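You operate a simulated robot arm through the tools that you are given. There is no shell and no other tool. Be economical: measure what you need, move in short steps, check, and stop when the job is done.

You run a simulated robot arm. Do the job below in one go: nothing can be reset, and whatever is moved stays where it is left.

## Task
Shut both open lids, set the chiller dial to 3 and switch its light on.
Fine: then wait till the gauge's pointer is in the blue.

Only the result counts: the job must be done as asked and must still hold three seconds after the hand-in. Knocking over, shifting, dropping, spilling or breaking anything else fails it. Lids that push on must go on centred and level and be pressed home; caps that screw on are set level and turned clockwise until they are tight.

## Robot
A 6-joint arm with a two-finger gripper, on a carriage that runs on a rail from [1.2, -167.7] to [-0.5, 66.3] (x, y) and turns from -111 to 221 degrees about z. Base frame: it is fixed where the carriage stands at the start and does not move with it; the origin is on the floor, on the carriage's upright axis, x ahead of it, y to its left, z up. Lengths are in cm, angles in degrees, forces in N, time in s.
Its first joint turns from -166.0 to 166.0 degrees. Places, roughly: chiller dial [50, 10, 80]; chiller gauge [60, 40, 80]; chiller switch [60, 20, 80]; left glass lid [80, 40, 90]; middle glass lid [80, 30, 90]. Payload 2.54 kg.
The tool frame sits at the grasp point between the pads (the TCP): z along the fingers, y along the line on which they close. The tips reach 2.3 cm beyond it. The gripper opens to 12.6 cm. The gripper's body begins 8.2 cm behind the TCP.
Orientation is that of the tool frame in the base frame, as a unit quaternion [x, y, z, w]. With the fingers straight down and closing along the base's y, the tool's x points along the base's -x, its y along +y and its z along -z.

## Interface
- The arm moves only by the tool apply_moves. Its argument "plan" is a list that holds one entry, the list of rows, each a list of 7 numbers: the shift along the base's x, y, z in cm, then the turn, a rotation vector about the base's x, y, z in rad, then the closure, from 0 (fully open) to 1 (shut). In form: [[[tx, ty, tz, rx, ry, rz, hand], ...]]. A call has 1 to 10 rows; each row shifts and turns the commanded pose from where the row before left it. Each row takes 0.2 s and may step no farther than 5 cm and 8.6 degrees from the row before; otherwise, or with a gripper value out of range, the whole call is refused. Where a pose cannot be reached the arm comes as near as it can. A force on the tool above 40 N (or 10 N above the force at the start of the call, whichever is more), or a blocked arm, ends the call early, and 0.2 s more pass. Each finger halts on what it meets, pressing with about 35 N; the grip force reading is that of the motor and also rises with nothing between the fingers. The clock runs only during rows and for 0.2 s after the last one: add rows that do not move to give the fingers time. The reply holds the time, the measured pose of the TCP, the force on the tool along the base axes, the opening and the grip force, in the units named above and with some noise, with the torque about the TCP (base axes, N m) and any sound that the robot's microphone picked up.
- Cameras (640 x 400 px; columns grow to the right, rows downward): "scene" is now at [7.24, 18.73, 145.3]; the picture's right is [-0.17, -0.99, 0.00], its down [-0.28, 0.05, -0.96] and it looks along [0.94, -0.16, -0.29] (base axes); focal length 214 px, centre (320, 200). "wrist" rides on the gripper at [8.2, 1.4, -12.2] in the tool frame; the picture's right is [-0.17, 0.99, 0.00], its down [-0.79, -0.13, -0.60] and it looks along [-0.59, -0.10, 0.80] (tool axes); focal length 243 px, centre (320, 200). There is no depth. A picture from a camera that has moved, and an enlarged one, comes with that camera's place and axes in the base frame and with its lens.
- camera(camera): a new picture of that camera. It takes no simulated time.
- lift_body(by): slides the trunk up (or, below 0, down) by that many cm; the arm and the scene camera ride with it, the base frame stays. It gives what a move gives, with no picture.
- steer(legs): drives the robot by 1 to 6 legs, each [ahead, left, turn to the left] in cm, cm and degrees, along the robot's own axes; the way and the turn of a leg run together, so that a leg with both is an arc; at most 150 cm and 180 degrees a leg. The arm and the cameras ride along, it lands a little off, and it stops where it bumps. It keeps to its track: a leg is cut to what the track allows. It gives what a move gives.
- aim_head(pan, tilt): turns the head with the scene camera to pan (to the left, within 120 degrees either way) and tilt (down, from -29 to 69), counted from straight ahead of the robot. It gives what a move gives.
- zoom(camera, box): a new picture of the part [left, top, right, bottom] of that camera's present view, enlarged. It takes no simulated time.
- finish_job(): hands the job in; it is judged then, once.

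Work in short steps. Places have to be worked out from the pictures, the camera data and where the tool is seen: move nearer, look again, correct. Check each grasp and each placing, and mend what went wrong. You have 120 turns and 82 pictures in all, those below and enlarged ones among them. Open the gripper and draw the arm clear of the work before you hand the job in, unless the task says otherwise; then end with one line.

The tools are called as name(argument=value, ...) on one line, values as JSON. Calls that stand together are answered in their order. apply_moves: Moves the arm, as the interface text tells. Its arguments: {"type":"object","properties":{"plan":{"type":"array"}},"required":["plan"]} The other tools are called the same way: lift_body (by) slides the trunk up or down; steer (legs) drives the base; aim_head (pan, tilt) turns the head that bears the scene camera; camera (camera) takes a picture; zoom (camera, box) takes an enlarged picture of a part of a camera's view; finish_job () hands the job in.

At the start:

```text
t: 0.0
tcp_pos: [45.09, 51.57, 114.22]
tool_rot: [0.0, 1.0, 0.0, 0.0]
ft_force: [1.6, -0.7, 0.5]
torque: [0.03, 0.0, 0.02]
finger_gap: 12.62
gripper_force: 0.0
trunk travel left (down, up): [-22.5, 26.5]
robot x, y, heading: [0.28, -0.16, -0.1]
head pan, tilt: [100.9, 68.8]
```

scene: 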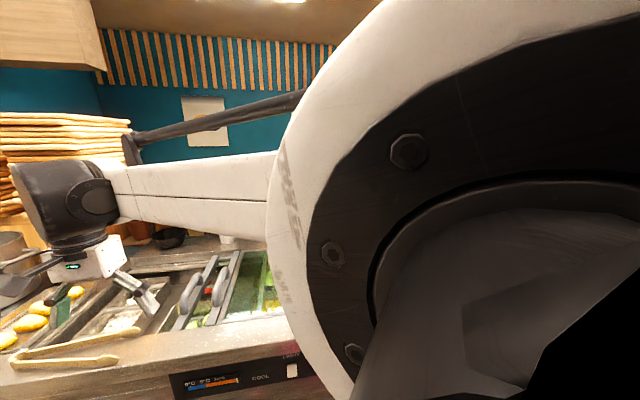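
wrist: 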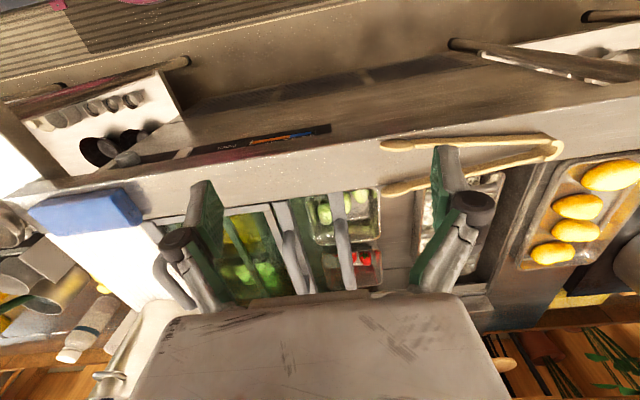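

The arm hides part of the scene, but the panel and lids are partly visible; I enlarge the views to see details.

zoom(camera="scene", box=[0, 220, 320, 400])

zoom(camera="wrist", box=[140, 120, 540, 320])

```text
2.00 times, centred on (160, 310) of scene
camera zoom: at [7.24, 18.73, 145.3], right [-0.17, -0.99, 0.0], down [-0.28, 0.05, -0.96], along [0.94, -0.16, -0.29], focal length 429 px, centre (640, -20)
```

zoom: 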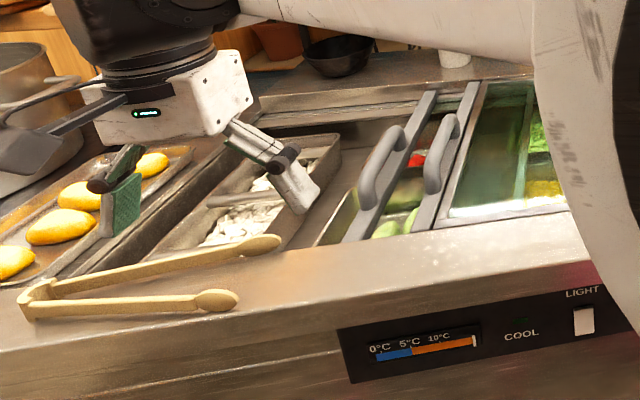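

```text
1.60 times, centred on (340, 220) of wrist
camera zoom: at [36.93, 52.8, 126.34], right [0.17, 0.99, 0.0], down [0.79, -0.13, 0.6], along [0.59, -0.1, -0.8], focal length 388 px, centre (288, 168)
```

zoom: 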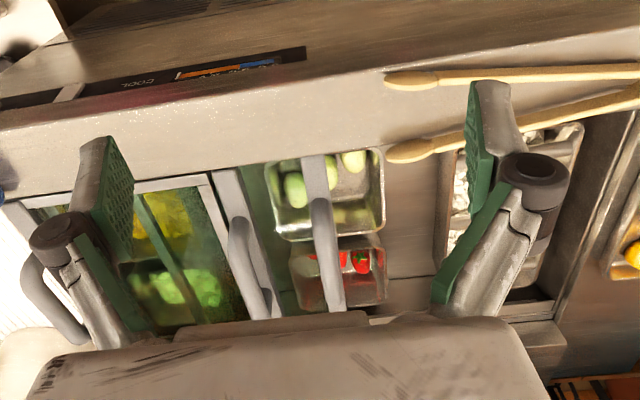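

The camera data agree with the places given, but the arm blocks the right half. I try the head at a different aim to learn how it maps.

aim_head(pan=90, tilt=68)

camera(camera="scene")

```text
t: 0.7
tcp_pos: [45.1, 51.53, 114.09]
tool_rot: [0.002, 1.0, 0.0, 0.0]
ft_force: [-0.1, -0.5, 0.0]
torque: [-0.01, 0.0, -0.04]
finger_gap: 12.62
gripper_force: 0.1
trunk travel left (down, up): [-22.5, 26.5]
robot x, y, heading: [0.19, -0.12, -0.0]
head pan, tilt: [90.0, 68.0]
```

```text
77 pictures are left
camera scene: at [7.26, 18.76, 145.23], right [-0.17, -0.99, 0.0], down [-0.29, 0.05, -0.96], along [0.94, -0.16, -0.29], focal length 214 px, centre (320, 200)
```

scene: 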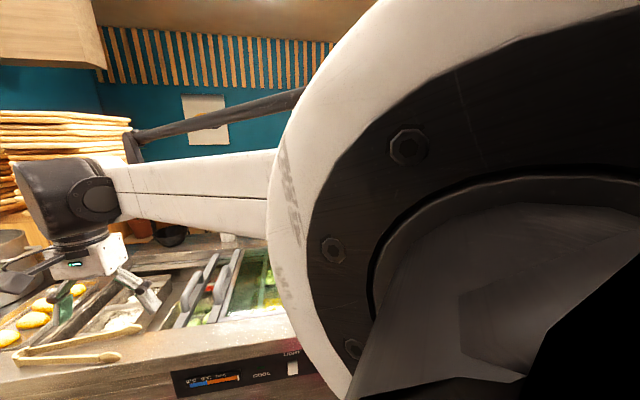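

The scene camera does not respond to the head, so I swing the arm to the right at this height to clear its view.

apply_moves(plan=[[[0, -5, 0.5, 0, 0, 0, 0], [0, -5, 0.5, 0, 0, 0, 0], [0, -5, 0.5, 0, 0, 0, 0], [0, -5, 0.5, 0, 0, 0, 0], [0, -5, 0, 0, 0, 0, 0], [0, -5, 0, 0, 0, 0, 0], [0, -5, 0, 0, 0, 0, 0], [0, -5, 0, 0, 0, 0, 0], [0, -5, 0, 0, 0, 0, 0], [0, -5, 0, 0, 0, 0, 0]]])

camera(camera="scene")

camera(camera="wrist")

```text
refused: row 1 steps farther than a row can; nothing moved
```

```text
76 pictures are left
camera scene: at [7.26, 18.76, 145.23], right [-0.17, -0.99, 0.0], down [-0.29, 0.05, -0.96], along [0.94, -0.16, -0.29], focal length 214 px, centre (320, 200)
```

scene: 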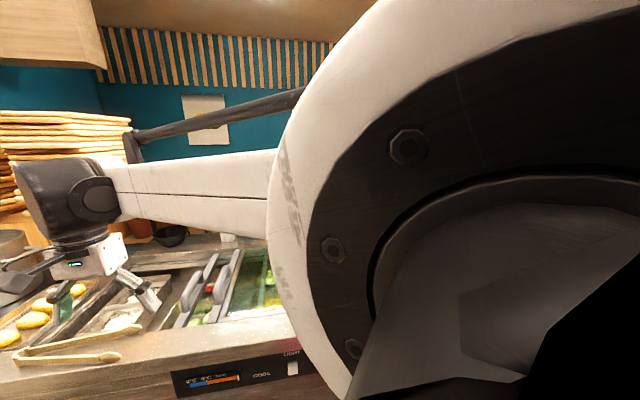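

```text
75 pictures are left
camera wrist: at [37.01, 52.82, 126.31], right [0.17, 0.99, 0.0], down [0.79, -0.13, 0.6], along [0.59, -0.1, -0.8], focal length 243 px, centre (320, 200)
```

wrist: 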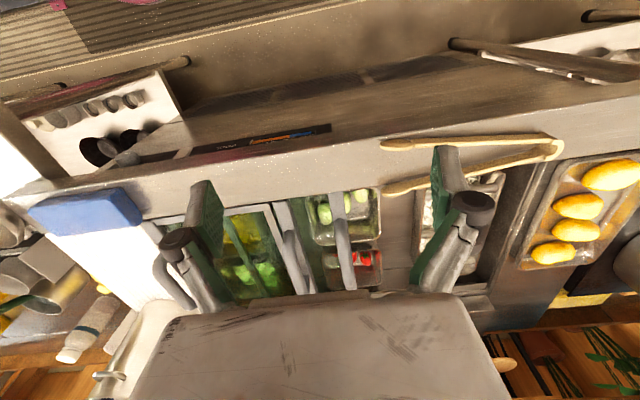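

The row was just over 5 cm; I use steps of 4.8 cm.

apply_moves(plan=[[[0, -4.8, 0.3, 0, 0, 0, 0], [0, -4.8, 0.3, 0, 0, 0, 0], [0, -4.8, 0.3, 0, 0, 0, 0], [0, -4.8, 0.3, 0, 0, 0, 0], [0, -4.8, 0, 0, 0, 0, 0], [0, -4.8, 0, 0, 0, 0, 0], [0, -4.8, 0, 0, 0, 0, 0], [0, -4.8, 0, 0, 0, 0, 0], [0, -4.8, 0, 0, 0, 0, 0], [0, -4.8, 0, 0, 0, 0, 0]]])

```text
t: 2.9
tcp_pos: [44.91, 3.42, 115.52]
tool_rot: [0.0, 1.0, -0.001, 0.0]
ft_force: [0.0, 0.0, -0.2]
torque: [-0.05, 0.03, 0.0]
finger_gap: 12.62
gripper_force: 0.0
trunk travel left (down, up): [-22.5, 26.5]
robot x, y, heading: [0.49, -0.16, -0.1]
head pan, tilt: [90.0, 68.0]
```

The way was clear; I continue a bit further right and look.

apply_moves(plan=[[[0, -4.8, 0, 0, 0, 0, 0], [0, -4.8, 0, 0, 0, 0, 0], [0, -4.8, 0, 0, 0, 0, 0], [0, -4.8, 0, 0, 0, 0, 0]]])

camera(camera="scene")

camera(camera="wrist")

```text
t: 3.9
tcp_pos: [45.06, -15.77, 115.35]
tool_rot: [0.0, 1.0, 0.0, 0.001]
ft_force: [0.2, -0.5, -0.1]
torque: [-0.03, -0.01, 0.01]
finger_gap: 12.59
gripper_force: 0.0
trunk travel left (down, up): [-22.5, 26.5]
robot x, y, heading: [-0.57, 0.21, -0.2]
head pan, tilt: [90.0, 68.0]
```

```text
74 pictures are left
camera scene: at [-1.98, 26.03, 138.08], right [1.0, 0.0, 0.0], down [0.0, -0.93, -0.37], along [0.0, 0.37, -0.93], focal length 214 px, centre (320, 200)
```

scene: 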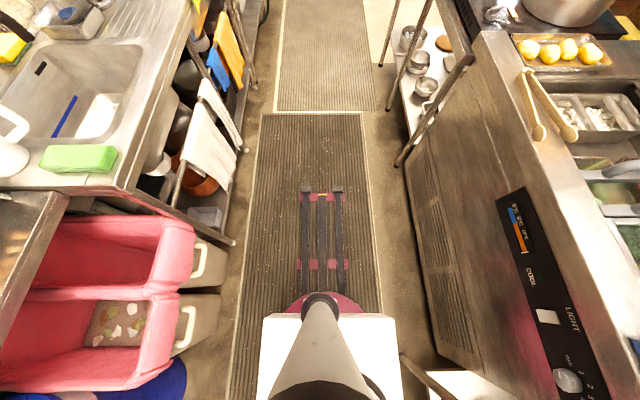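

```text
73 pictures are left
camera wrist: at [36.98, -14.47, 127.53], right [0.17, 0.99, 0.0], down [0.79, -0.13, 0.6], along [0.59, -0.1, -0.8], focal length 243 px, centre (320, 200)
```

wrist: 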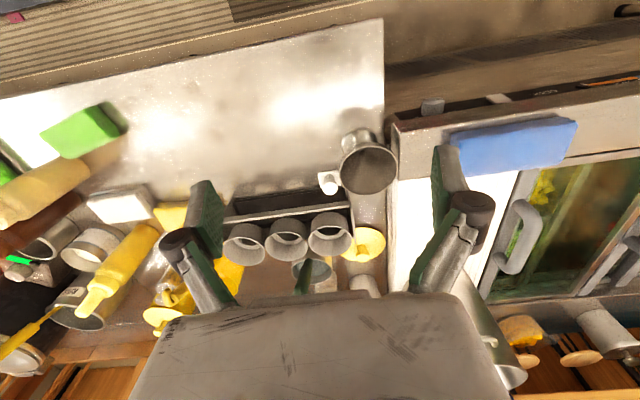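

The head does move (it just needed time). I aim it at the chiller.

aim_head(pan=18, tilt=42)

apply_moves(plan=[[[0, 0, 0, 0, 0, 0, 0], [0, 0, 0, 0, 0, 0, 0]]])

camera(camera="scene")

```text
t: 5.4
tcp_pos: [45.04, -15.71, 115.34]
tool_rot: [0.0, 1.0, -0.001, 0.0]
ft_force: [-0.5, 0.0, 0.0]
torque: [-0.01, 0.02, 0.02]
finger_gap: 12.6
gripper_force: 0.1
trunk travel left (down, up): [-22.5, 26.5]
robot x, y, heading: [-0.32, 0.42, 0.1]
head pan, tilt: [18.0, 42.0]
```

```text
t: 6.0
tcp_pos: [45.04, -15.78, 115.41]
tool_rot: [0.0, 1.0, 0.0, 0.0]
ft_force: [-0.1, 0.5, 0.2]
torque: [0.0, 0.0, 0.0]
finger_gap: 12.59
gripper_force: 0.0
trunk travel left (down, up): [-22.5, 26.5]
robot x, y, heading: [0.09, -0.12, -0.1]
head pan, tilt: [18.0, 42.0]
```

```text
72 pictures are left
camera scene: at [5.99, 22.9, 141.33], right [0.31, -0.95, 0.0], down [-0.64, -0.21, -0.74], along [0.71, 0.23, -0.67], focal length 214 px, centre (320, 200)
```

scene: 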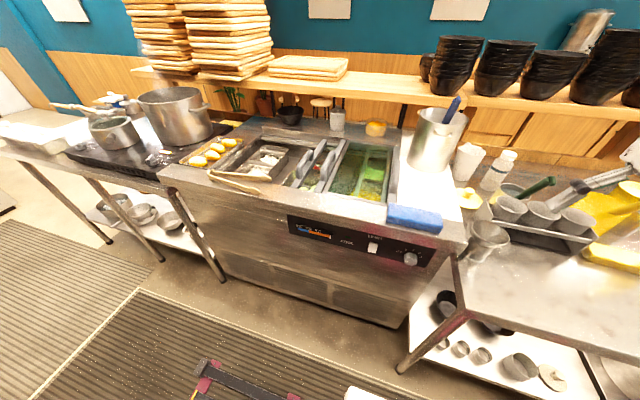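

A clear overall view. I enlarge the lid area and the control panel.

zoom(camera="scene", box=[225, 115, 415, 235])

zoom(camera="scene", box=[280, 200, 440, 300])

```text
3.33 times, centred on (320, 175) of scene
camera zoom: at [5.99, 22.9, 141.33], right [0.31, -0.95, 0.0], down [-0.64, -0.21, -0.74], along [0.71, 0.23, -0.67], focal length 715 px, centre (320, 283)
```

zoom: 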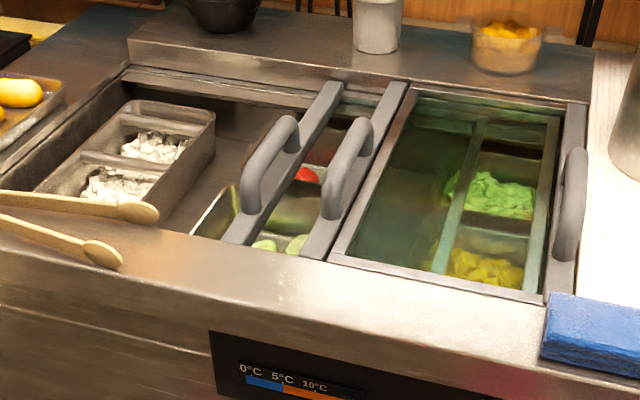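

```text
4.00 times, centred on (360, 250) of scene
camera zoom: at [5.99, 22.9, 141.33], right [0.31, -0.95, 0.0], down [-0.64, -0.21, -0.74], along [0.71, 0.23, -0.67], focal length 858 px, centre (160, 0)
```

zoom: 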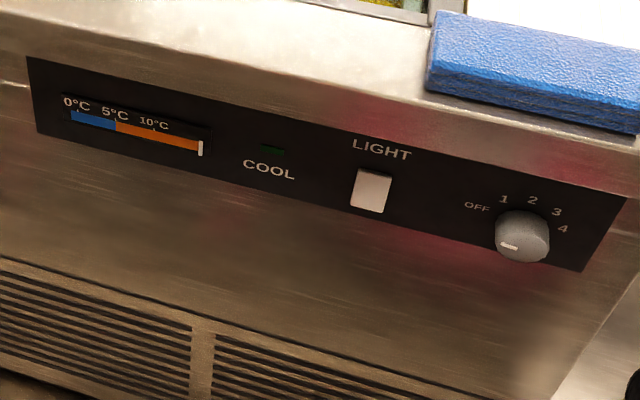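

Lids are sliding ones: handles at about y 53 (left), 43 (middle), right lid shut. Dial sits near [52.6, 7, 80], switch near [52.6, 19, 81]. I bring the arm left again, then turn the tool to face +x.

apply_moves(plan=[[[0, 4.8, 0, 0, 0, 0, 0], [0, 4.8, 0, 0, 0, 0, 0], [0, 4.8, 0, 0, 0, 0, 0], [0, 4.8, 0, 0, 0, 0, 0], [0, 4.8, 0, 0, 0, 0, 0], [0, 4.8, 0, 0, 0, 0, 0], [0, 4.8, 0, 0, 0, 0, 0], [0, 4.8, 0, 0, 0, 0, 0], [0, 4.8, 0, 0, 0, 0, 0], [0, 4.8, 0, 0, 0, 0, 0]]])

apply_moves(plan=[[[-1, 4, 0, 0, -0.1428, 0, 0], [-1, 4, 0, 0, -0.1428, 0, 0], [-1, 4, 0, 0, -0.1428, 0, 0], [-1, 3, 0, 0, -0.1428, 0, 0.5], [-1, 0, 0, 0, -0.1428, 0, 0.5], [-1, 0, 0, 0, -0.1428, 0, 0.5], [-1, 0, 0, 0, -0.1428, 0, 0.4], [-1, 0, 0, 0, -0.1428, 0, 0.4], [-1, 0, 0, 0, -0.1428, 0, 0.4], [-1, 0, 0, 0, -0.1428, 0, 0.4]]])

```text
t: 8.2
tcp_pos: [44.95, 32.25, 115.44]
tool_rot: [0.0, 1.0, 0.0, 0.001]
ft_force: [0.0, 0.1, 0.7]
torque: [0.02, -0.01, -0.03]
finger_gap: 12.6
gripper_force: 0.2
trunk travel left (down, up): [-22.5, 26.5]
robot x, y, heading: [0.35, 0.12, -0.3]
head pan, tilt: [18.0, 42.0]
```

```text
t: 9.4
tcp_pos: [48.72, 40.24, 115.29]
tool_rot: [0.087, 0.935, -0.032, 0.342]
ft_force: [-0.2, 0.4, -1.2]
torque: [-0.08, -0.01, -0.06]
finger_gap: 6.31
gripper_force: 0.0
trunk travel left (down, up): [-22.5, 26.5]
robot x, y, heading: [0.15, -0.25, 0.1]
head pan, tilt: [18.0, 42.0]
stopped in row 6: the arm was blocked; the commanded pose is now the measured one
```

The arm got blocked at about 40° tilt, probably a joint limit. I move further left and back, then try the turn again.

apply_moves(plan=[[[-1, 4, -2, 0, 0, 0, 0.4], [-1, 4, -2, 0, 0, 0, 0.4], [-2, 3, -3, 0, 0, 0, 0.4], [-2, 0, -3, 0, -0.1, 0, 0.4], [-2, 0, -3, 0, -0.14, 0, 0.4], [-2, 0, -3, 0, -0.14, 0, 0.4], [-2, 0, -3, 0, -0.14, 0, 0.4], [-2, 0, -3, 0, -0.14, 0, 0.4]]])

camera(camera="scene")

```text
t: 10.7
tcp_pos: [46.87, 40.23, 102.87]
tool_rot: [0.168, 0.87, -0.062, 0.46]
ft_force: [-0.6, 0.1, -0.2]
torque: [-0.02, 0.01, 0.0]
finger_gap: 7.55
gripper_force: 0.0
trunk travel left (down, up): [-22.5, 26.5]
robot x, y, heading: [-0.16, 0.04, 0.2]
head pan, tilt: [18.0, 42.0]
stopped in row 6: the arm was blocked; the commanded pose is now the measured one
```

```text
69 pictures are left
camera scene: at [1.88, 27.33, 140.68], right [0.88, -0.48, 0.0], down [-0.35, -0.64, -0.69], along [0.33, 0.6, -0.73], focal length 214 px, centre (320, 200)
```

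scene: 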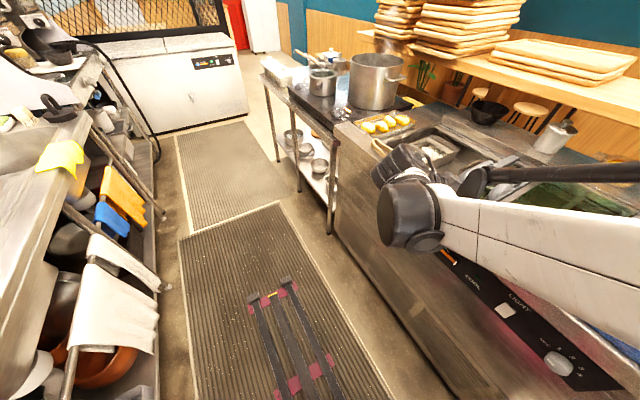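

The head rides on the arm's first joint, and a horizontal tool seems out of reach here. The tool pointing down can grip the dial from above and turn it about x, so I return to straight down.

apply_moves(plan=[[[0, 0, 1.5, 0.016, 0.12, 0.044, 0], [0, 0, 1.5, 0.016, 0.12, 0.044, 0], [0, 0, 1.5, 0.016, 0.12, 0.044, 0], [0, 0, 1.5, 0.016, 0.12, 0.044, 0], [0, 0, 1.5, 0.016, 0.12, 0.044, 0], [0, 0, 1.5, 0.016, 0.12, 0.044, 0], [0, 0, 1, 0.016, 0.12, 0.044, 0], [0, 0, 1, 0.016, 0.12, 0.044, 0]]])

```text
t: 12.5
tcp_pos: [46.74, 40.91, 113.87]
tool_rot: [-0.003, 1.0, 0.003, 0.001]
ft_force: [0.1, 0.3, -0.9]
torque: [0.02, -0.04, -0.03]
finger_gap: 12.61
gripper_force: 0.1
trunk travel left (down, up): [-22.5, 26.5]
robot x, y, heading: [0.0, -0.09, 0.2]
head pan, tilt: [18.0, 42.0]
```

Straight down again. I move to in front of the dial, staying clear of the counter front (x ≈ 42).

apply_moves(plan=[[[-0.5, -4.25, -0.5, 0, 0, 0, 0], [-0.5, -4.25, -0.5, 0, 0, 0, 0], [-0.5, -4.25, -0.5, 0, 0, 0, 0], [-0.5, -4.25, -0.5, 0, 0, 0, 0], [-0.5, -4.25, -0.5, 0, 0, 0, 0], [-0.5, -4.25, -0.5, 0, 0, 0, 0], [-0.5, -4.25, -0.5, 0, 0, 0, 0], [-0.5, -4.25, -0.5, 0, 0, 0, 0], [0, 0, -4.5, 0, 0, 0, 0], [0, 0, -4.5, 0, 0, 0, 0]]])

camera(camera="wrist")

camera(camera="scene")

```text
t: 14.7
tcp_pos: [42.71, 6.85, 100.9]
tool_rot: [-0.003, 1.0, 0.003, 0.001]
ft_force: [-1.5, 0.4, 0.7]
torque: [0.01, -0.04, -0.01]
finger_gap: 12.62
gripper_force: 0.1
trunk travel left (down, up): [-22.5, 26.5]
robot x, y, heading: [0.36, 0.05, -0.1]
head pan, tilt: [18.0, 42.0]
```

```text
68 pictures are left
camera wrist: at [34.63, 8.1, 112.93], right [0.16, 0.99, 0.01], down [0.79, -0.13, 0.6], along [0.59, -0.09, -0.8], focal length 243 px, centre (320, 200)
```

wrist: 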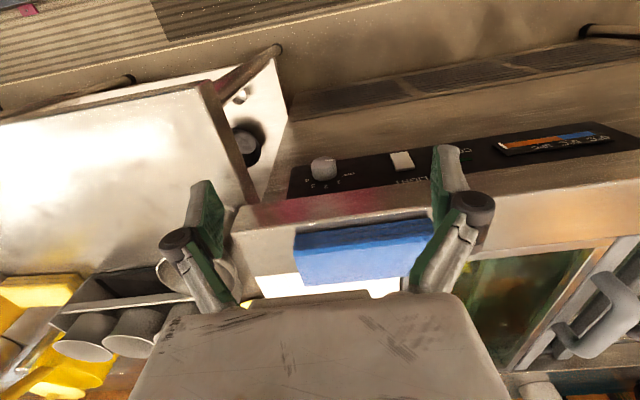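

```text
67 pictures are left
camera scene: at [5.97, 22.91, 141.33], right [0.31, -0.95, 0.0], down [-0.64, -0.21, -0.74], along [0.71, 0.23, -0.67], focal length 214 px, centre (320, 200)
```

scene: 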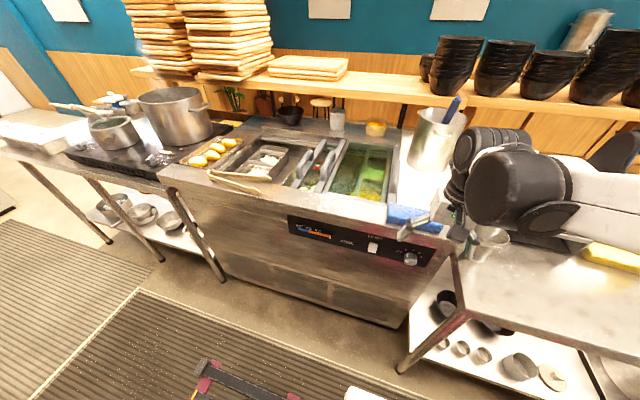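

The dial and panel are visible both ways. I enlarge both to triangulate and read the knob's mark.

zoom(camera="wrist", box=[270, 120, 470, 220])

zoom(camera="scene", box=[360, 200, 460, 280])

```text
3.20 times, centred on (370, 170) of wrist
camera zoom: at [34.63, 8.1, 112.93], right [0.16, 0.99, 0.01], down [0.79, -0.13, 0.6], along [0.59, -0.09, -0.8], focal length 776 px, centre (160, 296)
```

zoom: 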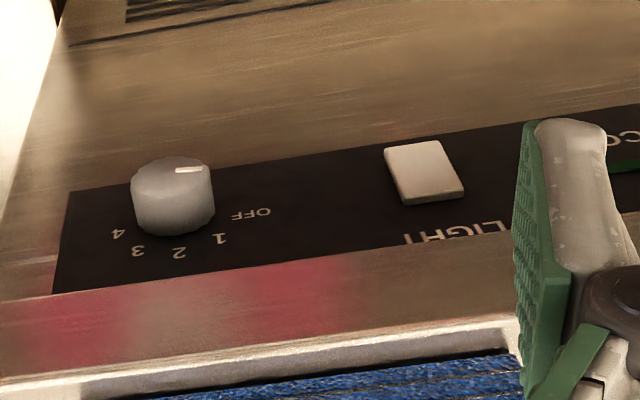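

```text
5.00 times, centred on (410, 240) of scene
camera zoom: at [5.97, 22.91, 141.33], right [0.31, -0.95, 0.0], down [-0.64, -0.21, -0.74], along [0.71, 0.23, -0.67], focal length 1072 px, centre (-130, 0)
```

zoom: 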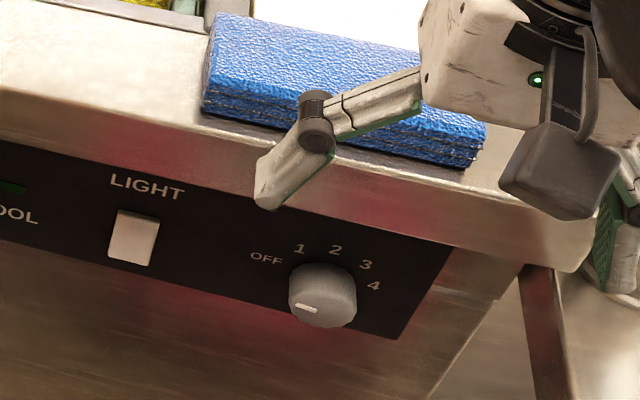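

Dial: OFF at 9 o'clock, 45° per step, now at OFF, so it needs +135° about +x. Knob face centre is about [51.8, 6.6, 80.1], panel plane x≈54.3. I pitch the tool 25° forward, roll it −34° and go down in front of the knob.

apply_moves(plan=[[[0, 0, -2, 0, -0.145, 0, 0.42], [0, 0, -2, 0, -0.145, 0, 0.42], [0, 0, -2, 0, -0.145, 0, 0.42], [0, 0, -2, -0.148, 0, 0, 0.42], [0, 0, -2, -0.148, 0, 0, 0.42], [0, 0, -2, -0.148, 0, 0, 0.42], [0, 0, -2, -0.148, 0, 0, 0.42]]])

camera(camera="wrist")

camera(camera="scene")

```text
t: 16.3
tcp_pos: [42.66, 6.94, 86.75]
tool_rot: [-0.065, 0.934, -0.283, 0.207]
ft_force: [0.0, 0.0, 0.6]
torque: [0.04, 0.0, 0.06]
finger_gap: 7.33
gripper_force: 0.1
trunk travel left (down, up): [-22.5, 26.5]
robot x, y, heading: [-0.0, -0.23, -0.2]
head pan, tilt: [18.0, 42.0]
```

```text
64 pictures are left
camera wrist: at [30.2, 12.2, 92.27], right [0.15, 0.86, -0.49], down [0.46, 0.38, 0.8], along [0.87, -0.34, -0.34], focal length 243 px, centre (320, 200)
```

wrist: 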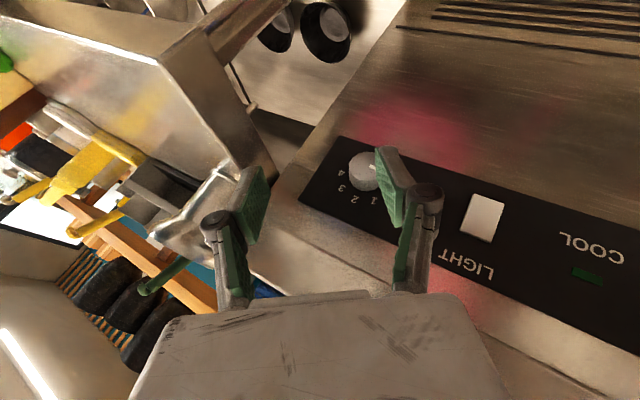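

```text
63 pictures are left
camera scene: at [5.94, 22.89, 141.34], right [0.31, -0.95, 0.0], down [-0.64, -0.21, -0.74], along [0.71, 0.23, -0.67], focal length 214 px, centre (320, 200)
```

scene: 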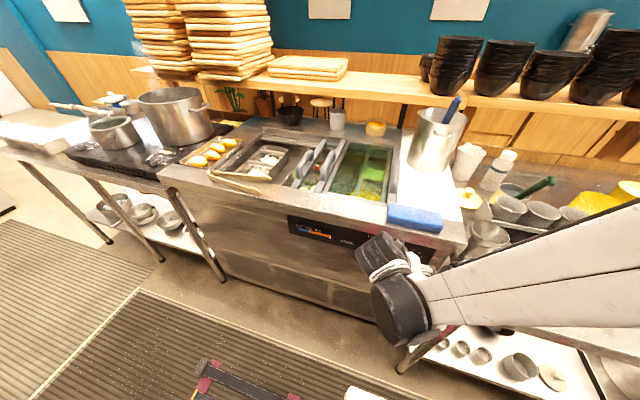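

The roll works. The new view suggests the knob a bit lower (z≈78.7). I close in to x≈47.5 and look again.

apply_moves(plan=[[[1.5, -0.2, -2, 0, 0, 0, 0.42], [1.5, -0.2, -2, 0, 0, 0, 0.42], [1.5, 0, -2, 0, 0, 0, 0.42]]])

zoom(camera="wrist", box=[180, 80, 500, 280])

zoom(camera="scene", box=[340, 200, 460, 280])

```text
t: 17.1
tcp_pos: [48.0, 6.9, 82.29]
tool_rot: [-0.066, 0.935, -0.282, 0.206]
ft_force: [0.2, 0.3, 0.5]
torque: [0.0, -0.04, 0.01]
finger_gap: 7.32
gripper_force: 0.0
out of reach, approached as far as the arm can: row 2, 3
trunk travel left (down, up): [-22.5, 26.5]
robot x, y, heading: [-0.2, -0.11, -0.1]
head pan, tilt: [18.0, 42.0]
```

```text
2.00 times, centred on (340, 180) of wrist
camera zoom: at [35.51, 12.13, 87.89], right [0.14, 0.86, -0.49], down [0.46, 0.38, 0.8], along [0.87, -0.34, -0.35], focal length 485 px, centre (280, 240)
```

zoom: 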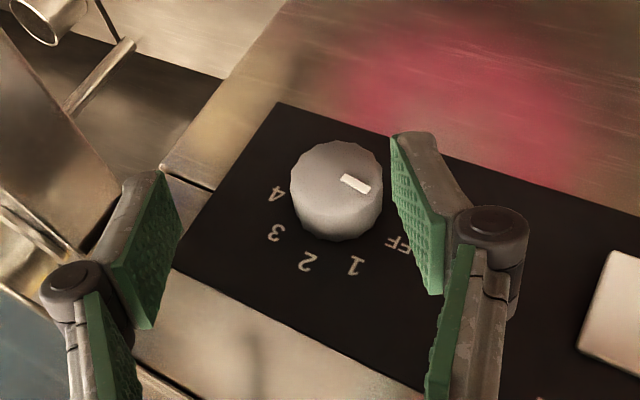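

```text
5.00 times, centred on (400, 240) of scene
camera zoom: at [5.96, 22.92, 141.33], right [0.31, -0.95, 0.0], down [-0.64, -0.21, -0.74], along [0.71, 0.23, -0.67], focal length 1072 px, centre (-80, 0)
```

zoom: 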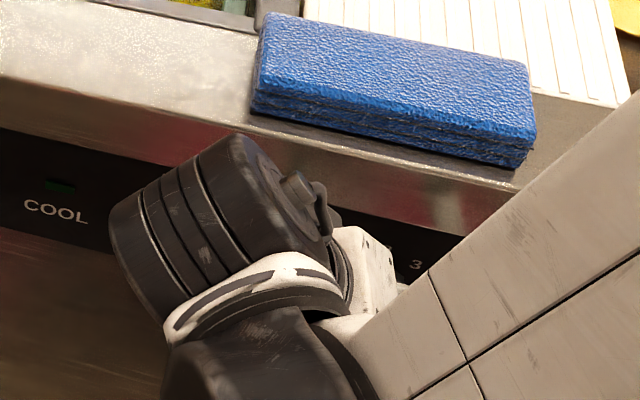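

The arm is at its reach limit low down; lowering the trunk helps. Knob face centre now works out to about [53.3, 6, 77.5]; I lower the trunk by 6 cm.

lift_body(by=-6)

zoom(camera="wrist", box=[180, 80, 500, 280])

```text
t: 18.1
tcp_pos: [48.01, 6.96, 76.4]
tool_rot: [-0.066, 0.934, -0.283, 0.207]
ft_force: [0.6, 0.0, 0.0]
torque: [0.01, -0.02, -0.02]
finger_gap: 7.29
gripper_force: 0.0
trunk travel left (down, up): [-16.5, 32.5]
robot x, y, heading: [0.16, 0.26, 0.0]
head pan, tilt: [18.0, 42.0]
```

```text
2.00 times, centred on (340, 180) of wrist
camera zoom: at [35.51, 12.12, 81.92], right [0.14, 0.86, -0.49], down [0.46, 0.38, 0.8], along [0.87, -0.34, -0.35], focal length 485 px, centre (280, 240)
```

zoom: 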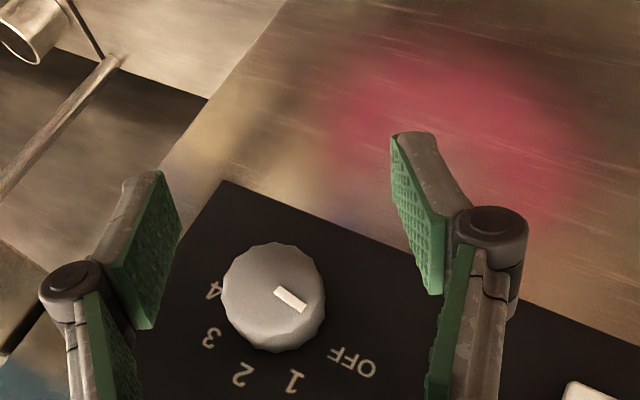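

Knob face centre resolves to about [53.8, 5.8, 76.8], diameter ≈4.3. I align in y/z and advance in x to straddle it.

apply_moves(plan=[[[0, -0.6, 0.2, 0, 0, 0, 0.42], [0, -0.6, 0.2, 0, 0, 0, 0.42], [1.5, 0, 0, 0, 0, 0, 0.42], [1.5, 0, 0, 0, 0, 0, 0.42], [1, 0, 0, 0, 0, 0, 0.42], [0, 0, 0, 0, 0, 0, 0.42]]])

camera(camera="wrist")

```text
t: 19.5
tcp_pos: [51.95, 5.78, 76.69]
tool_rot: [-0.066, 0.935, -0.282, 0.207]
ft_force: [-0.3, -0.7, 1.1]
torque: [0.04, 0.0, 0.0]
finger_gap: 7.3
gripper_force: 0.0
trunk travel left (down, up): [-16.5, 32.5]
robot x, y, heading: [0.15, 0.13, 0.2]
head pan, tilt: [18.0, 42.0]
```

```text
59 pictures are left
camera wrist: at [39.49, 10.95, 82.28], right [0.14, 0.86, -0.49], down [0.46, 0.38, 0.8], along [0.87, -0.34, -0.35], focal length 243 px, centre (320, 200)
```

wrist: 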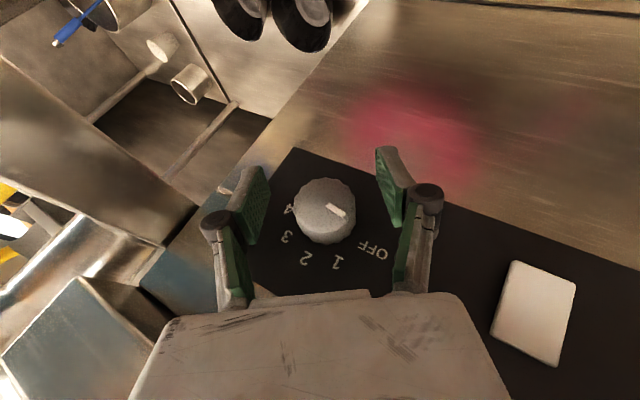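

Well centred between the fingers. I advance 1.5 cm more and close onto the knob.

apply_moves(plan=[[[0.8, 0, 0, 0, 0, 0, 0.42], [0.8, 0.1, 0.1, 0, 0, 0, 0.42], [0, 0, 0, 0, 0, 0, 0.7], [0, 0, 0, 0, 0, 0, 0.75], [0, 0, 0, 0, 0, 0, 0.8]]])

camera(camera="wrist")

```text
t: 20.0
tcp_pos: [52.46, 5.66, 76.56]
tool_rot: [-0.066, 0.935, -0.282, 0.205]
ft_force: [-14.3, 1.3, -6.8]
torque: [-0.5, -1.59, 0.75]
finger_gap: 7.3
gripper_force: 0.2
trunk travel left (down, up): [-16.5, 32.5]
robot x, y, heading: [0.22, 0.07, 0.1]
head pan, tilt: [18.0, 42.0]
stopped in row 2: the force on the tool passed its limit at 56 N (the readings are from after the stop); the commanded pose is now the measured one
```

```text
58 pictures are left
camera wrist: at [40.06, 10.93, 82.31], right [0.14, 0.86, -0.49], down [0.47, 0.38, 0.8], along [0.87, -0.34, -0.35], focal length 243 px, centre (320, 200)
```

wrist: 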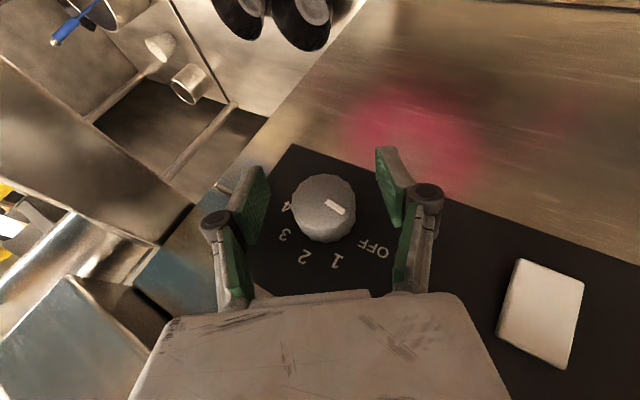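

Fingertips touched the panel (panel at x≈54.6). I back off 0.3 cm and close on the knob.

apply_moves(plan=[[[-0.3, 0.1, 0.2, 0, 0, 0, 0.42], [0, 0, 0, 0, 0, 0, 0.6], [0, 0, 0, 0, 0, 0, 0.7], [0, 0, 0, 0, 0, 0, 0.75], [0, 0, 0, 0, 0, 0, 0.8]]])

camera(camera="wrist")

```text
t: 21.2
tcp_pos: [52.26, 5.79, 76.88]
tool_rot: [-0.065, 0.935, -0.282, 0.204]
ft_force: [3.5, 0.2, 4.3]
torque: [0.0, -0.18, 0.06]
finger_gap: 3.63
gripper_force: 44.9
trunk travel left (down, up): [-16.5, 32.5]
robot x, y, heading: [-0.06, -0.0, 0.1]
head pan, tilt: [18.0, 42.0]
```

```text
57 pictures are left
camera wrist: at [39.88, 11.02, 82.51], right [0.14, 0.86, -0.49], down [0.47, 0.38, 0.8], along [0.87, -0.34, -0.35], focal length 243 px, centre (320, 200)
```

wrist: 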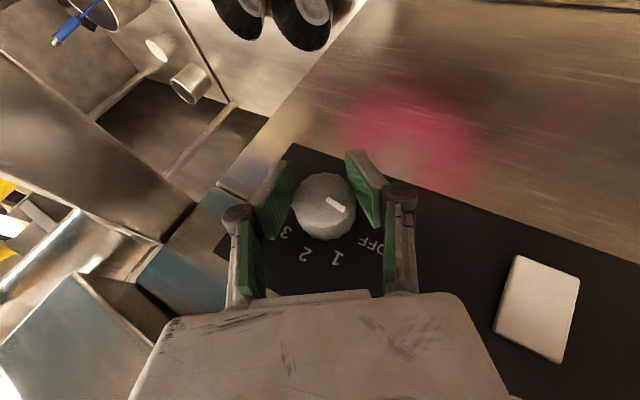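

Gripped (gap 3.6, 45 N), forces small. I turn +34° about x first and check the mark follows.

apply_moves(plan=[[[0, 0, 0, 0.148, 0, 0, 0.8], [0, 0, 0, 0.148, 0, 0, 0.8], [0, 0, 0, 0.148, 0, 0, 0.8], [0, 0, 0, 0.148, 0, 0, 0.8]]])

camera(camera="wrist")

```text
t: 21.6
tcp_pos: [52.07, 5.61, 76.79]
tool_rot: [-0.054, 0.952, -0.22, 0.208]
ft_force: [-7.1, 1.4, -9.6]
torque: [-0.65, -2.0, 0.62]
finger_gap: 3.62
gripper_force: 45.1
trunk travel left (down, up): [-16.5, 32.5]
robot x, y, heading: [0.42, 0.02, 0.2]
head pan, tilt: [18.0, 42.0]
stopped in row 2: the force on the tool passed its limit at 52 N (the readings are from after the stop); the commanded pose is now the measured one
```

```text
56 pictures are left
camera wrist: at [39.67, 10.16, 83.1], right [0.14, 0.92, -0.37], down [0.47, 0.27, 0.84], along [0.87, -0.29, -0.39], focal length 243 px, centre (320, 200)
```

wrist: 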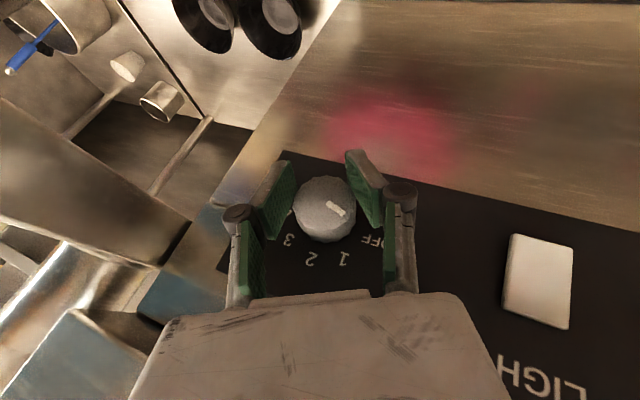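

The tips press on the panel as they rotate (x force). I ease back 0.4 cm and go on turning.

apply_moves(plan=[[[-0.4, 0.1, 0.1, 0, 0, 0, 0.8], [0, 0, 0, 0.1, 0, 0, 0.8], [0, 0, 0, 0.1, 0, 0, 0.8], [0, 0, 0, 0.1, 0, 0, 0.8], [0, 0, 0, 0.1, 0, 0, 0.8]]])

camera(camera="wrist")

```text
t: 22.1
tcp_pos: [52.03, 5.66, 76.87]
tool_rot: [-0.049, 0.955, -0.205, 0.208]
ft_force: [8.2, -2.3, -26.1]
torque: [-0.04, -0.11, 0.31]
finger_gap: 3.6
gripper_force: 45.3
trunk travel left (down, up): [-16.5, 32.5]
robot x, y, heading: [-0.01, 0.1, 0.1]
head pan, tilt: [18.0, 42.0]
stopped in row 2: the force on the tool passed its limit at 45 N (the readings are from after the stop); the commanded pose is now the measured one
```

```text
55 pictures are left
camera wrist: at [39.61, 9.99, 83.24], right [0.14, 0.93, -0.34], down [0.47, 0.24, 0.85], along [0.87, -0.28, -0.4], focal length 243 px, centre (320, 200)
```

wrist: 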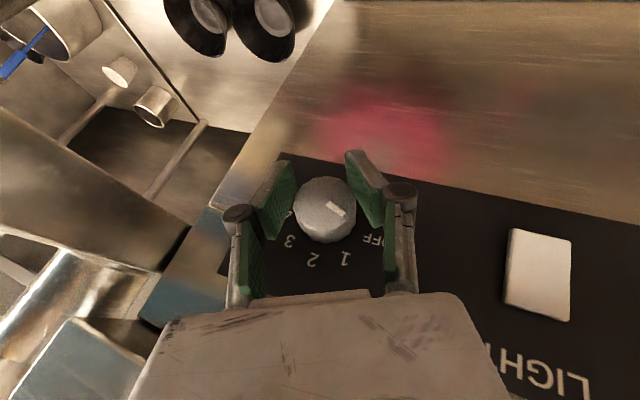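

The knob turned with the grip but there is a pivot mismatch: the knob's centre is nearer [53, 6.2, 77.5]. I release, recentre and regrip.

apply_moves(plan=[[[0, 0, 0, 0, 0, 0, 0.5], [0, 0, 0, 0, 0, 0, 0.45], [-0.1, 0.4, 0.6, 0, 0, 0, 0.45], [0, 0, 0, 0, 0, 0, 0.45]]])

zoom(camera="wrist", box=[220, 120, 420, 270])

```text
t: 23.1
tcp_pos: [51.66, 6.06, 77.58]
tool_rot: [-0.048, 0.955, -0.205, 0.208]
ft_force: [-13.7, -4.3, -11.6]
torque: [0.01, -1.4, 0.43]
finger_gap: 6.95
gripper_force: 0.0
trunk travel left (down, up): [-16.5, 32.5]
robot x, y, heading: [0.07, 0.13, 0.1]
head pan, tilt: [18.0, 42.0]
```

```text
2.67 times, centred on (320, 195) of wrist
camera zoom: at [39.27, 10.38, 83.94], right [0.14, 0.93, -0.34], down [0.47, 0.24, 0.85], along [0.87, -0.28, -0.4], focal length 647 px, centre (320, 213)
```

zoom: 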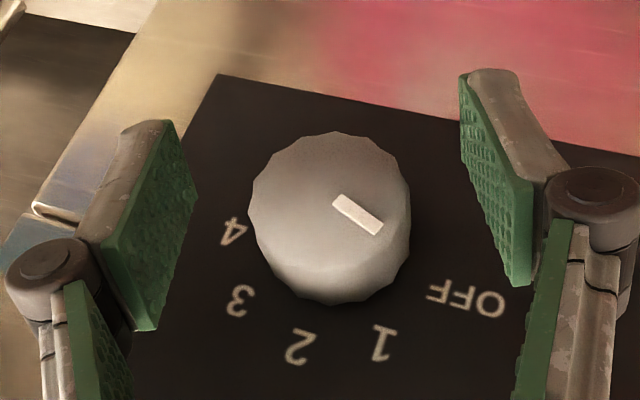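

The force and torque show the hand's back touching the counter lip about 10 cm above the TCP, not the panel. I back off, pitch the tool 16° more and roll back a little.

apply_moves(plan=[[[-1.5, 0, -0.5, 0, 0, 0, 0.42], [0, 0, 0, 0, -0.127, 0.058, 0.42], [0, 0, 0, 0, -0.127, 0.058, 0.42], [0, 0, 0, -0.14, 0, 0, 0.42], [0, 0, 0, -0.1, 0, 0, 0.42], [0, 0, 0.3, 0, 0, 0, 0.42]]])

camera(camera="wrist")

```text
t: 24.5
tcp_pos: [51.73, 6.7, 81.22]
tool_rot: [-0.118, 0.886, -0.305, 0.328]
ft_force: [-0.2, -0.4, -0.2]
torque: [0.0, 0.0, -0.02]
finger_gap: 7.33
gripper_force: 0.0
out of reach, approached as far as the arm can: row 3, 4, 5
trunk travel left (down, up): [-16.5, 32.5]
robot x, y, heading: [0.2, 0.05, 0.0]
head pan, tilt: [18.0, 42.0]
```

```text
53 pictures are left
camera wrist: at [37.71, 10.14, 83.47], right [0.12, 0.84, -0.53], down [0.21, 0.5, 0.84], along [0.97, -0.21, -0.12], focal length 243 px, centre (320, 200)
```

wrist: 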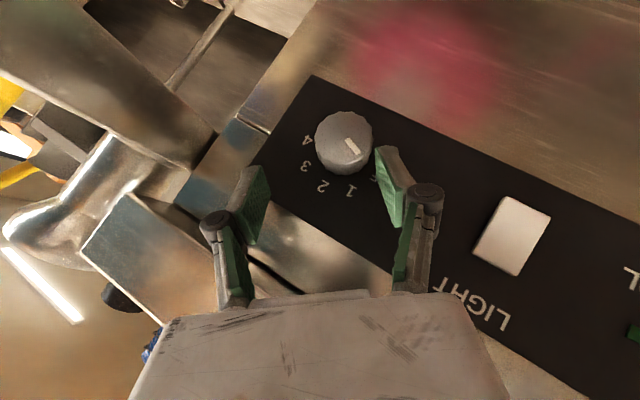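

The tilt is reached but the TCP was pushed up by the reach limit. I back off 2 cm and lower the trunk by 5 cm more, then look.

apply_moves(plan=[[[-2, 0, 0, 0, 0, 0, 0.42]]])

lift_body(by=-6)

camera(camera="wrist")

```text
t: 24.9
tcp_pos: [49.82, 6.91, 81.6]
tool_rot: [-0.117, 0.887, -0.305, 0.327]
ft_force: [0.2, 0.1, -0.2]
torque: [0.01, 0.02, 0.0]
finger_gap: 7.32
gripper_force: 0.1
out of reach, approached as far as the arm can: row 1
trunk travel left (down, up): [-16.5, 32.5]
robot x, y, heading: [0.07, 0.51, -0.1]
head pan, tilt: [18.0, 42.0]
```

```text
t: 25.9
tcp_pos: [49.84, 6.9, 75.64]
tool_rot: [-0.118, 0.887, -0.304, 0.327]
ft_force: [0.1, -0.2, 0.2]
torque: [0.0, -0.01, -0.02]
finger_gap: 7.32
gripper_force: 0.0
trunk travel left (down, up): [-10.5, 38.5]
robot x, y, heading: [-0.03, -0.14, 0.1]
head pan, tilt: [18.0, 42.0]
```

```text
52 pictures are left
camera wrist: at [35.8, 10.23, 77.88], right [0.12, 0.84, -0.53], down [0.21, 0.5, 0.84], along [0.97, -0.21, -0.12], focal length 243 px, centre (320, 200)
```

wrist: 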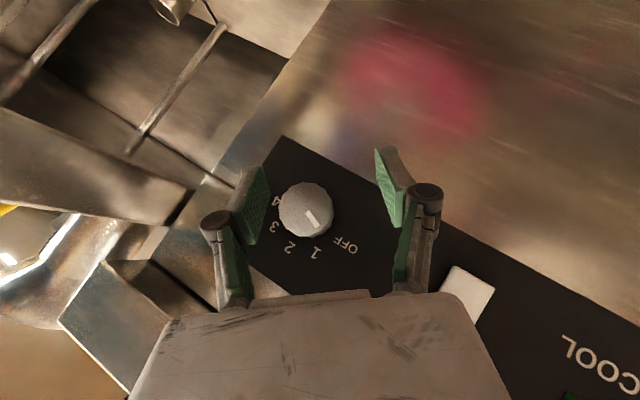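

Two views agree: knob face centre [53.8, 5.8, 76.9]. I align y and z first.

apply_moves(plan=[[[0, -0.6, 0.6, 0, 0, 0, 0.42], [0, -0.5, 0.6, 0, 0, 0, 0.42], [0, 0, 0, 0, 0, 0, 0.42]]])

```text
t: 26.7
tcp_pos: [49.86, 5.74, 76.94]
tool_rot: [-0.117, 0.887, -0.305, 0.327]
ft_force: [-0.1, 0.9, -0.8]
torque: [-0.02, 0.02, 0.0]
finger_gap: 7.3
gripper_force: 0.1
trunk travel left (down, up): [-10.5, 38.5]
robot x, y, heading: [-0.11, -0.09, -0.1]
head pan, tilt: [18.0, 42.0]
```

Precisely placed. I advance in x by 3.3 cm.

apply_moves(plan=[[[1.2, 0, 0, 0, 0, 0, 0.42], [1.2, 0, 0, 0, 0, 0, 0.42], [0.5, 0, 0, 0, 0, 0, 0.42], [0.4, 0, 0, 0, 0, 0, 0.42], [0, 0, 0, 0, 0, 0, 0.42]]])

camera(camera="wrist")

```text
t: 27.9
tcp_pos: [53.18, 5.88, 76.85]
tool_rot: [-0.117, 0.887, -0.306, 0.326]
ft_force: [0.4, 1.0, 0.6]
torque: [-0.01, -0.03, -0.01]
finger_gap: 7.31
gripper_force: 0.1
trunk travel left (down, up): [-10.5, 38.5]
robot x, y, heading: [0.07, -0.08, 0.5]
head pan, tilt: [18.0, 42.0]
```

```text
51 pictures are left
camera wrist: at [39.09, 9.14, 79.07], right [0.12, 0.84, -0.53], down [0.21, 0.5, 0.84], along [0.97, -0.21, -0.12], focal length 243 px, centre (320, 200)
```

wrist: 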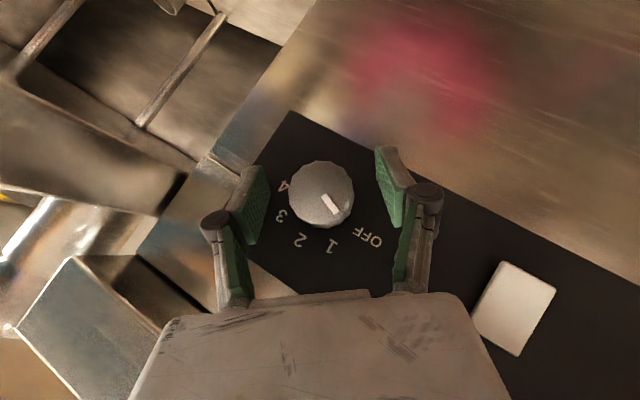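

Centred with no contact. I go 0.4 cm deeper, then close.

apply_moves(plan=[[[0.4, 0, 0.1, 0, 0, 0, 0.42], [0, 0, 0, 0, 0, 0, 0.6], [0, 0, 0, 0, 0, 0, 0.7], [0, 0, 0, 0, 0, 0, 0.75], [0, 0, 0, 0, 0, 0, 0.8]]])

```text
t: 29.1
tcp_pos: [53.5, 5.77, 76.88]
tool_rot: [-0.117, 0.887, -0.306, 0.327]
ft_force: [-1.8, 1.0, -5.4]
torque: [0.01, -0.02, 0.15]
finger_gap: 4.0
gripper_force: 45.1
trunk travel left (down, up): [-10.5, 38.5]
robot x, y, heading: [-0.26, 0.16, 0.0]
head pan, tilt: [18.0, 42.0]
```

Gap 4.0 cm at the knob, low forces. I turn about +x in small steps.

apply_moves(plan=[[[0, 0, 0, 0.12, 0, 0, 0.8], [0, 0, 0, 0.12, 0, 0, 0.8], [0, 0, 0, 0.12, 0, 0, 0.8], [0, 0, 0, 0.12, 0, 0, 0.8]]])

```text
t: 30.1
tcp_pos: [53.5, 5.74, 76.86]
tool_rot: [-0.036, 0.934, -0.085, 0.345]
ft_force: [-2.8, -4.5, -1.7]
torque: [0.0, 0.28, 0.07]
finger_gap: 3.97
gripper_force: 45.0
trunk travel left (down, up): [-10.5, 38.5]
robot x, y, heading: [0.23, 0.14, -0.1]
head pan, tilt: [18.0, 42.0]
```

Turning smoothly. I continue.

apply_moves(plan=[[[0, 0, 0, 0.12, 0, 0, 0.8], [0, 0, 0, 0.12, 0, 0, 0.8], [0, 0, 0, 0.12, 0, 0, 0.8], [0, 0, 0, 0.12, 0, 0, 0.8], [0, 0, 0, 0.12, 0, 0, 0.8], [0, 0, 0, 0.12, 0, 0, 0.8]]])

camera(camera="wrist")

```text
t: 31.5
tcp_pos: [53.58, 5.69, 76.81]
tool_rot: [0.088, 0.904, 0.249, 0.336]
ft_force: [-11.1, -15.9, -14.7]
torque: [-0.05, 0.1, -0.38]
finger_gap: 4.0
gripper_force: 44.9
trunk travel left (down, up): [-10.5, 38.5]
robot x, y, heading: [0.11, -0.55, 0.1]
head pan, tilt: [18.0, 42.0]
```

```text
50 pictures are left
camera wrist: at [39.51, 4.72, 80.87], right [0.12, 0.79, 0.6], down [0.21, -0.61, 0.77], along [0.97, 0.04, -0.24], focal length 243 px, centre (320, 200)
```

wrist: 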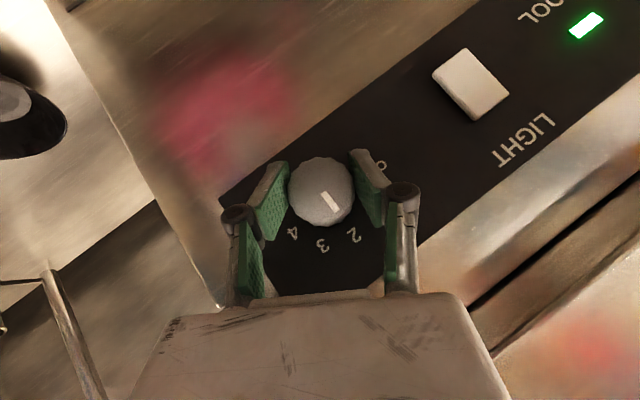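

COOL lamp is lit; mark is near "2". I release, roll back about 62°, regrip and look.

apply_moves(plan=[[[0, 0, 0, 0, 0, 0, 0.5], [0, 0, 0, 0, 0, 0, 0.4], [-2, 0.1, 0.1, 0, 0, 0, 0.4], [0, 0, 0, -0.135, 0, 0, 0.4], [0, 0, 0, -0.135, 0, 0, 0.4], [0, 0, 0, -0.135, 0, 0, 0.4], [0, 0, 0, -0.135, 0, 0, 0.4], [0, 0, 0, -0.135, 0, 0, 0.4], [0, 0, 0, -0.135, 0, 0, 0.4], [0, 0, 0, -0.135, 0, 0, 0.4]]])

zoom(camera="wrist", box=[220, 110, 420, 260])

```text
t: 33.7
tcp_pos: [51.58, 5.84, 77.06]
tool_rot: [-0.074, 0.918, -0.19, 0.339]
ft_force: [-0.1, -0.4, -0.2]
torque: [0.01, -0.02, 0.01]
finger_gap: 7.56
gripper_force: 0.1
trunk travel left (down, up): [-10.5, 38.5]
robot x, y, heading: [-0.1, -0.02, -0.0]
head pan, tilt: [18.0, 42.0]
```

```text
2.67 times, centred on (320, 185) of wrist
camera zoom: at [37.51, 8.52, 80.08], right [0.12, 0.95, -0.3], down [0.21, 0.27, 0.94], along [0.97, -0.17, -0.17], focal length 647 px, centre (320, 240)
```

zoom: 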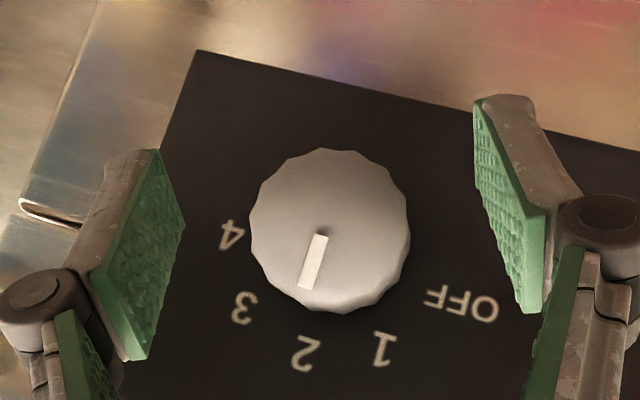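

Mark sits on "2" exactly. I regrip and turn +45° more.

apply_moves(plan=[[[1, 0, 0, 0, 0, 0, 0.42], [1, 0, -0.1, 0, 0, 0, 0.42], [0, 0, 0, 0, 0, 0, 0.6], [0, 0, 0, 0, 0, 0, 0.7], [0, 0, 0, 0, 0, 0, 0.75], [0, 0, 0, 0, 0, 0, 0.8]]])

apply_moves(plan=[[[0, 0, 0, 0.1308, 0, 0, 0.8], [0, 0, 0, 0.1308, 0, 0, 0.8], [0, 0, 0, 0.1308, 0, 0, 0.8], [0, 0, 0, 0.1308, 0, 0, 0.8], [0, 0, 0, 0.1308, 0, 0, 0.8], [0, 0, 0, 0.1308, 0, 0, 0.8], [0, 0, 0, 0, 0, 0, 0.8]]])

zoom(camera="wrist", box=[220, 110, 420, 260])

```text
t: 35.1
tcp_pos: [53.52, 5.77, 76.85]
tool_rot: [-0.074, 0.919, -0.189, 0.339]
ft_force: [4.1, -15.0, 4.3]
torque: [-0.02, -0.31, -0.34]
finger_gap: 4.0
gripper_force: 44.8
trunk travel left (down, up): [-10.5, 38.5]
robot x, y, heading: [0.05, 0.14, -0.0]
head pan, tilt: [18.0, 42.0]
```

```text
t: 36.7
tcp_pos: [53.56, 5.73, 76.84]
tool_rot: [0.061, 0.921, 0.176, 0.341]
ft_force: [-8.7, -28.2, -14.6]
torque: [-0.03, -0.13, -0.79]
finger_gap: 4.0
gripper_force: 44.9
trunk travel left (down, up): [-10.5, 38.5]
robot x, y, heading: [-0.02, -0.02, -0.0]
head pan, tilt: [18.0, 42.0]
```

```text
2.67 times, centred on (320, 185) of wrist
camera zoom: at [39.48, 5.39, 80.94], right [0.12, 0.88, 0.46], down [0.21, -0.48, 0.85], along [0.97, 0.0, -0.24], focal length 647 px, centre (320, 240)
```

zoom: 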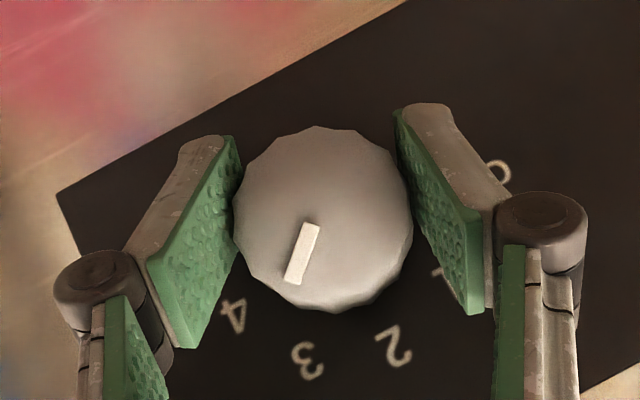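

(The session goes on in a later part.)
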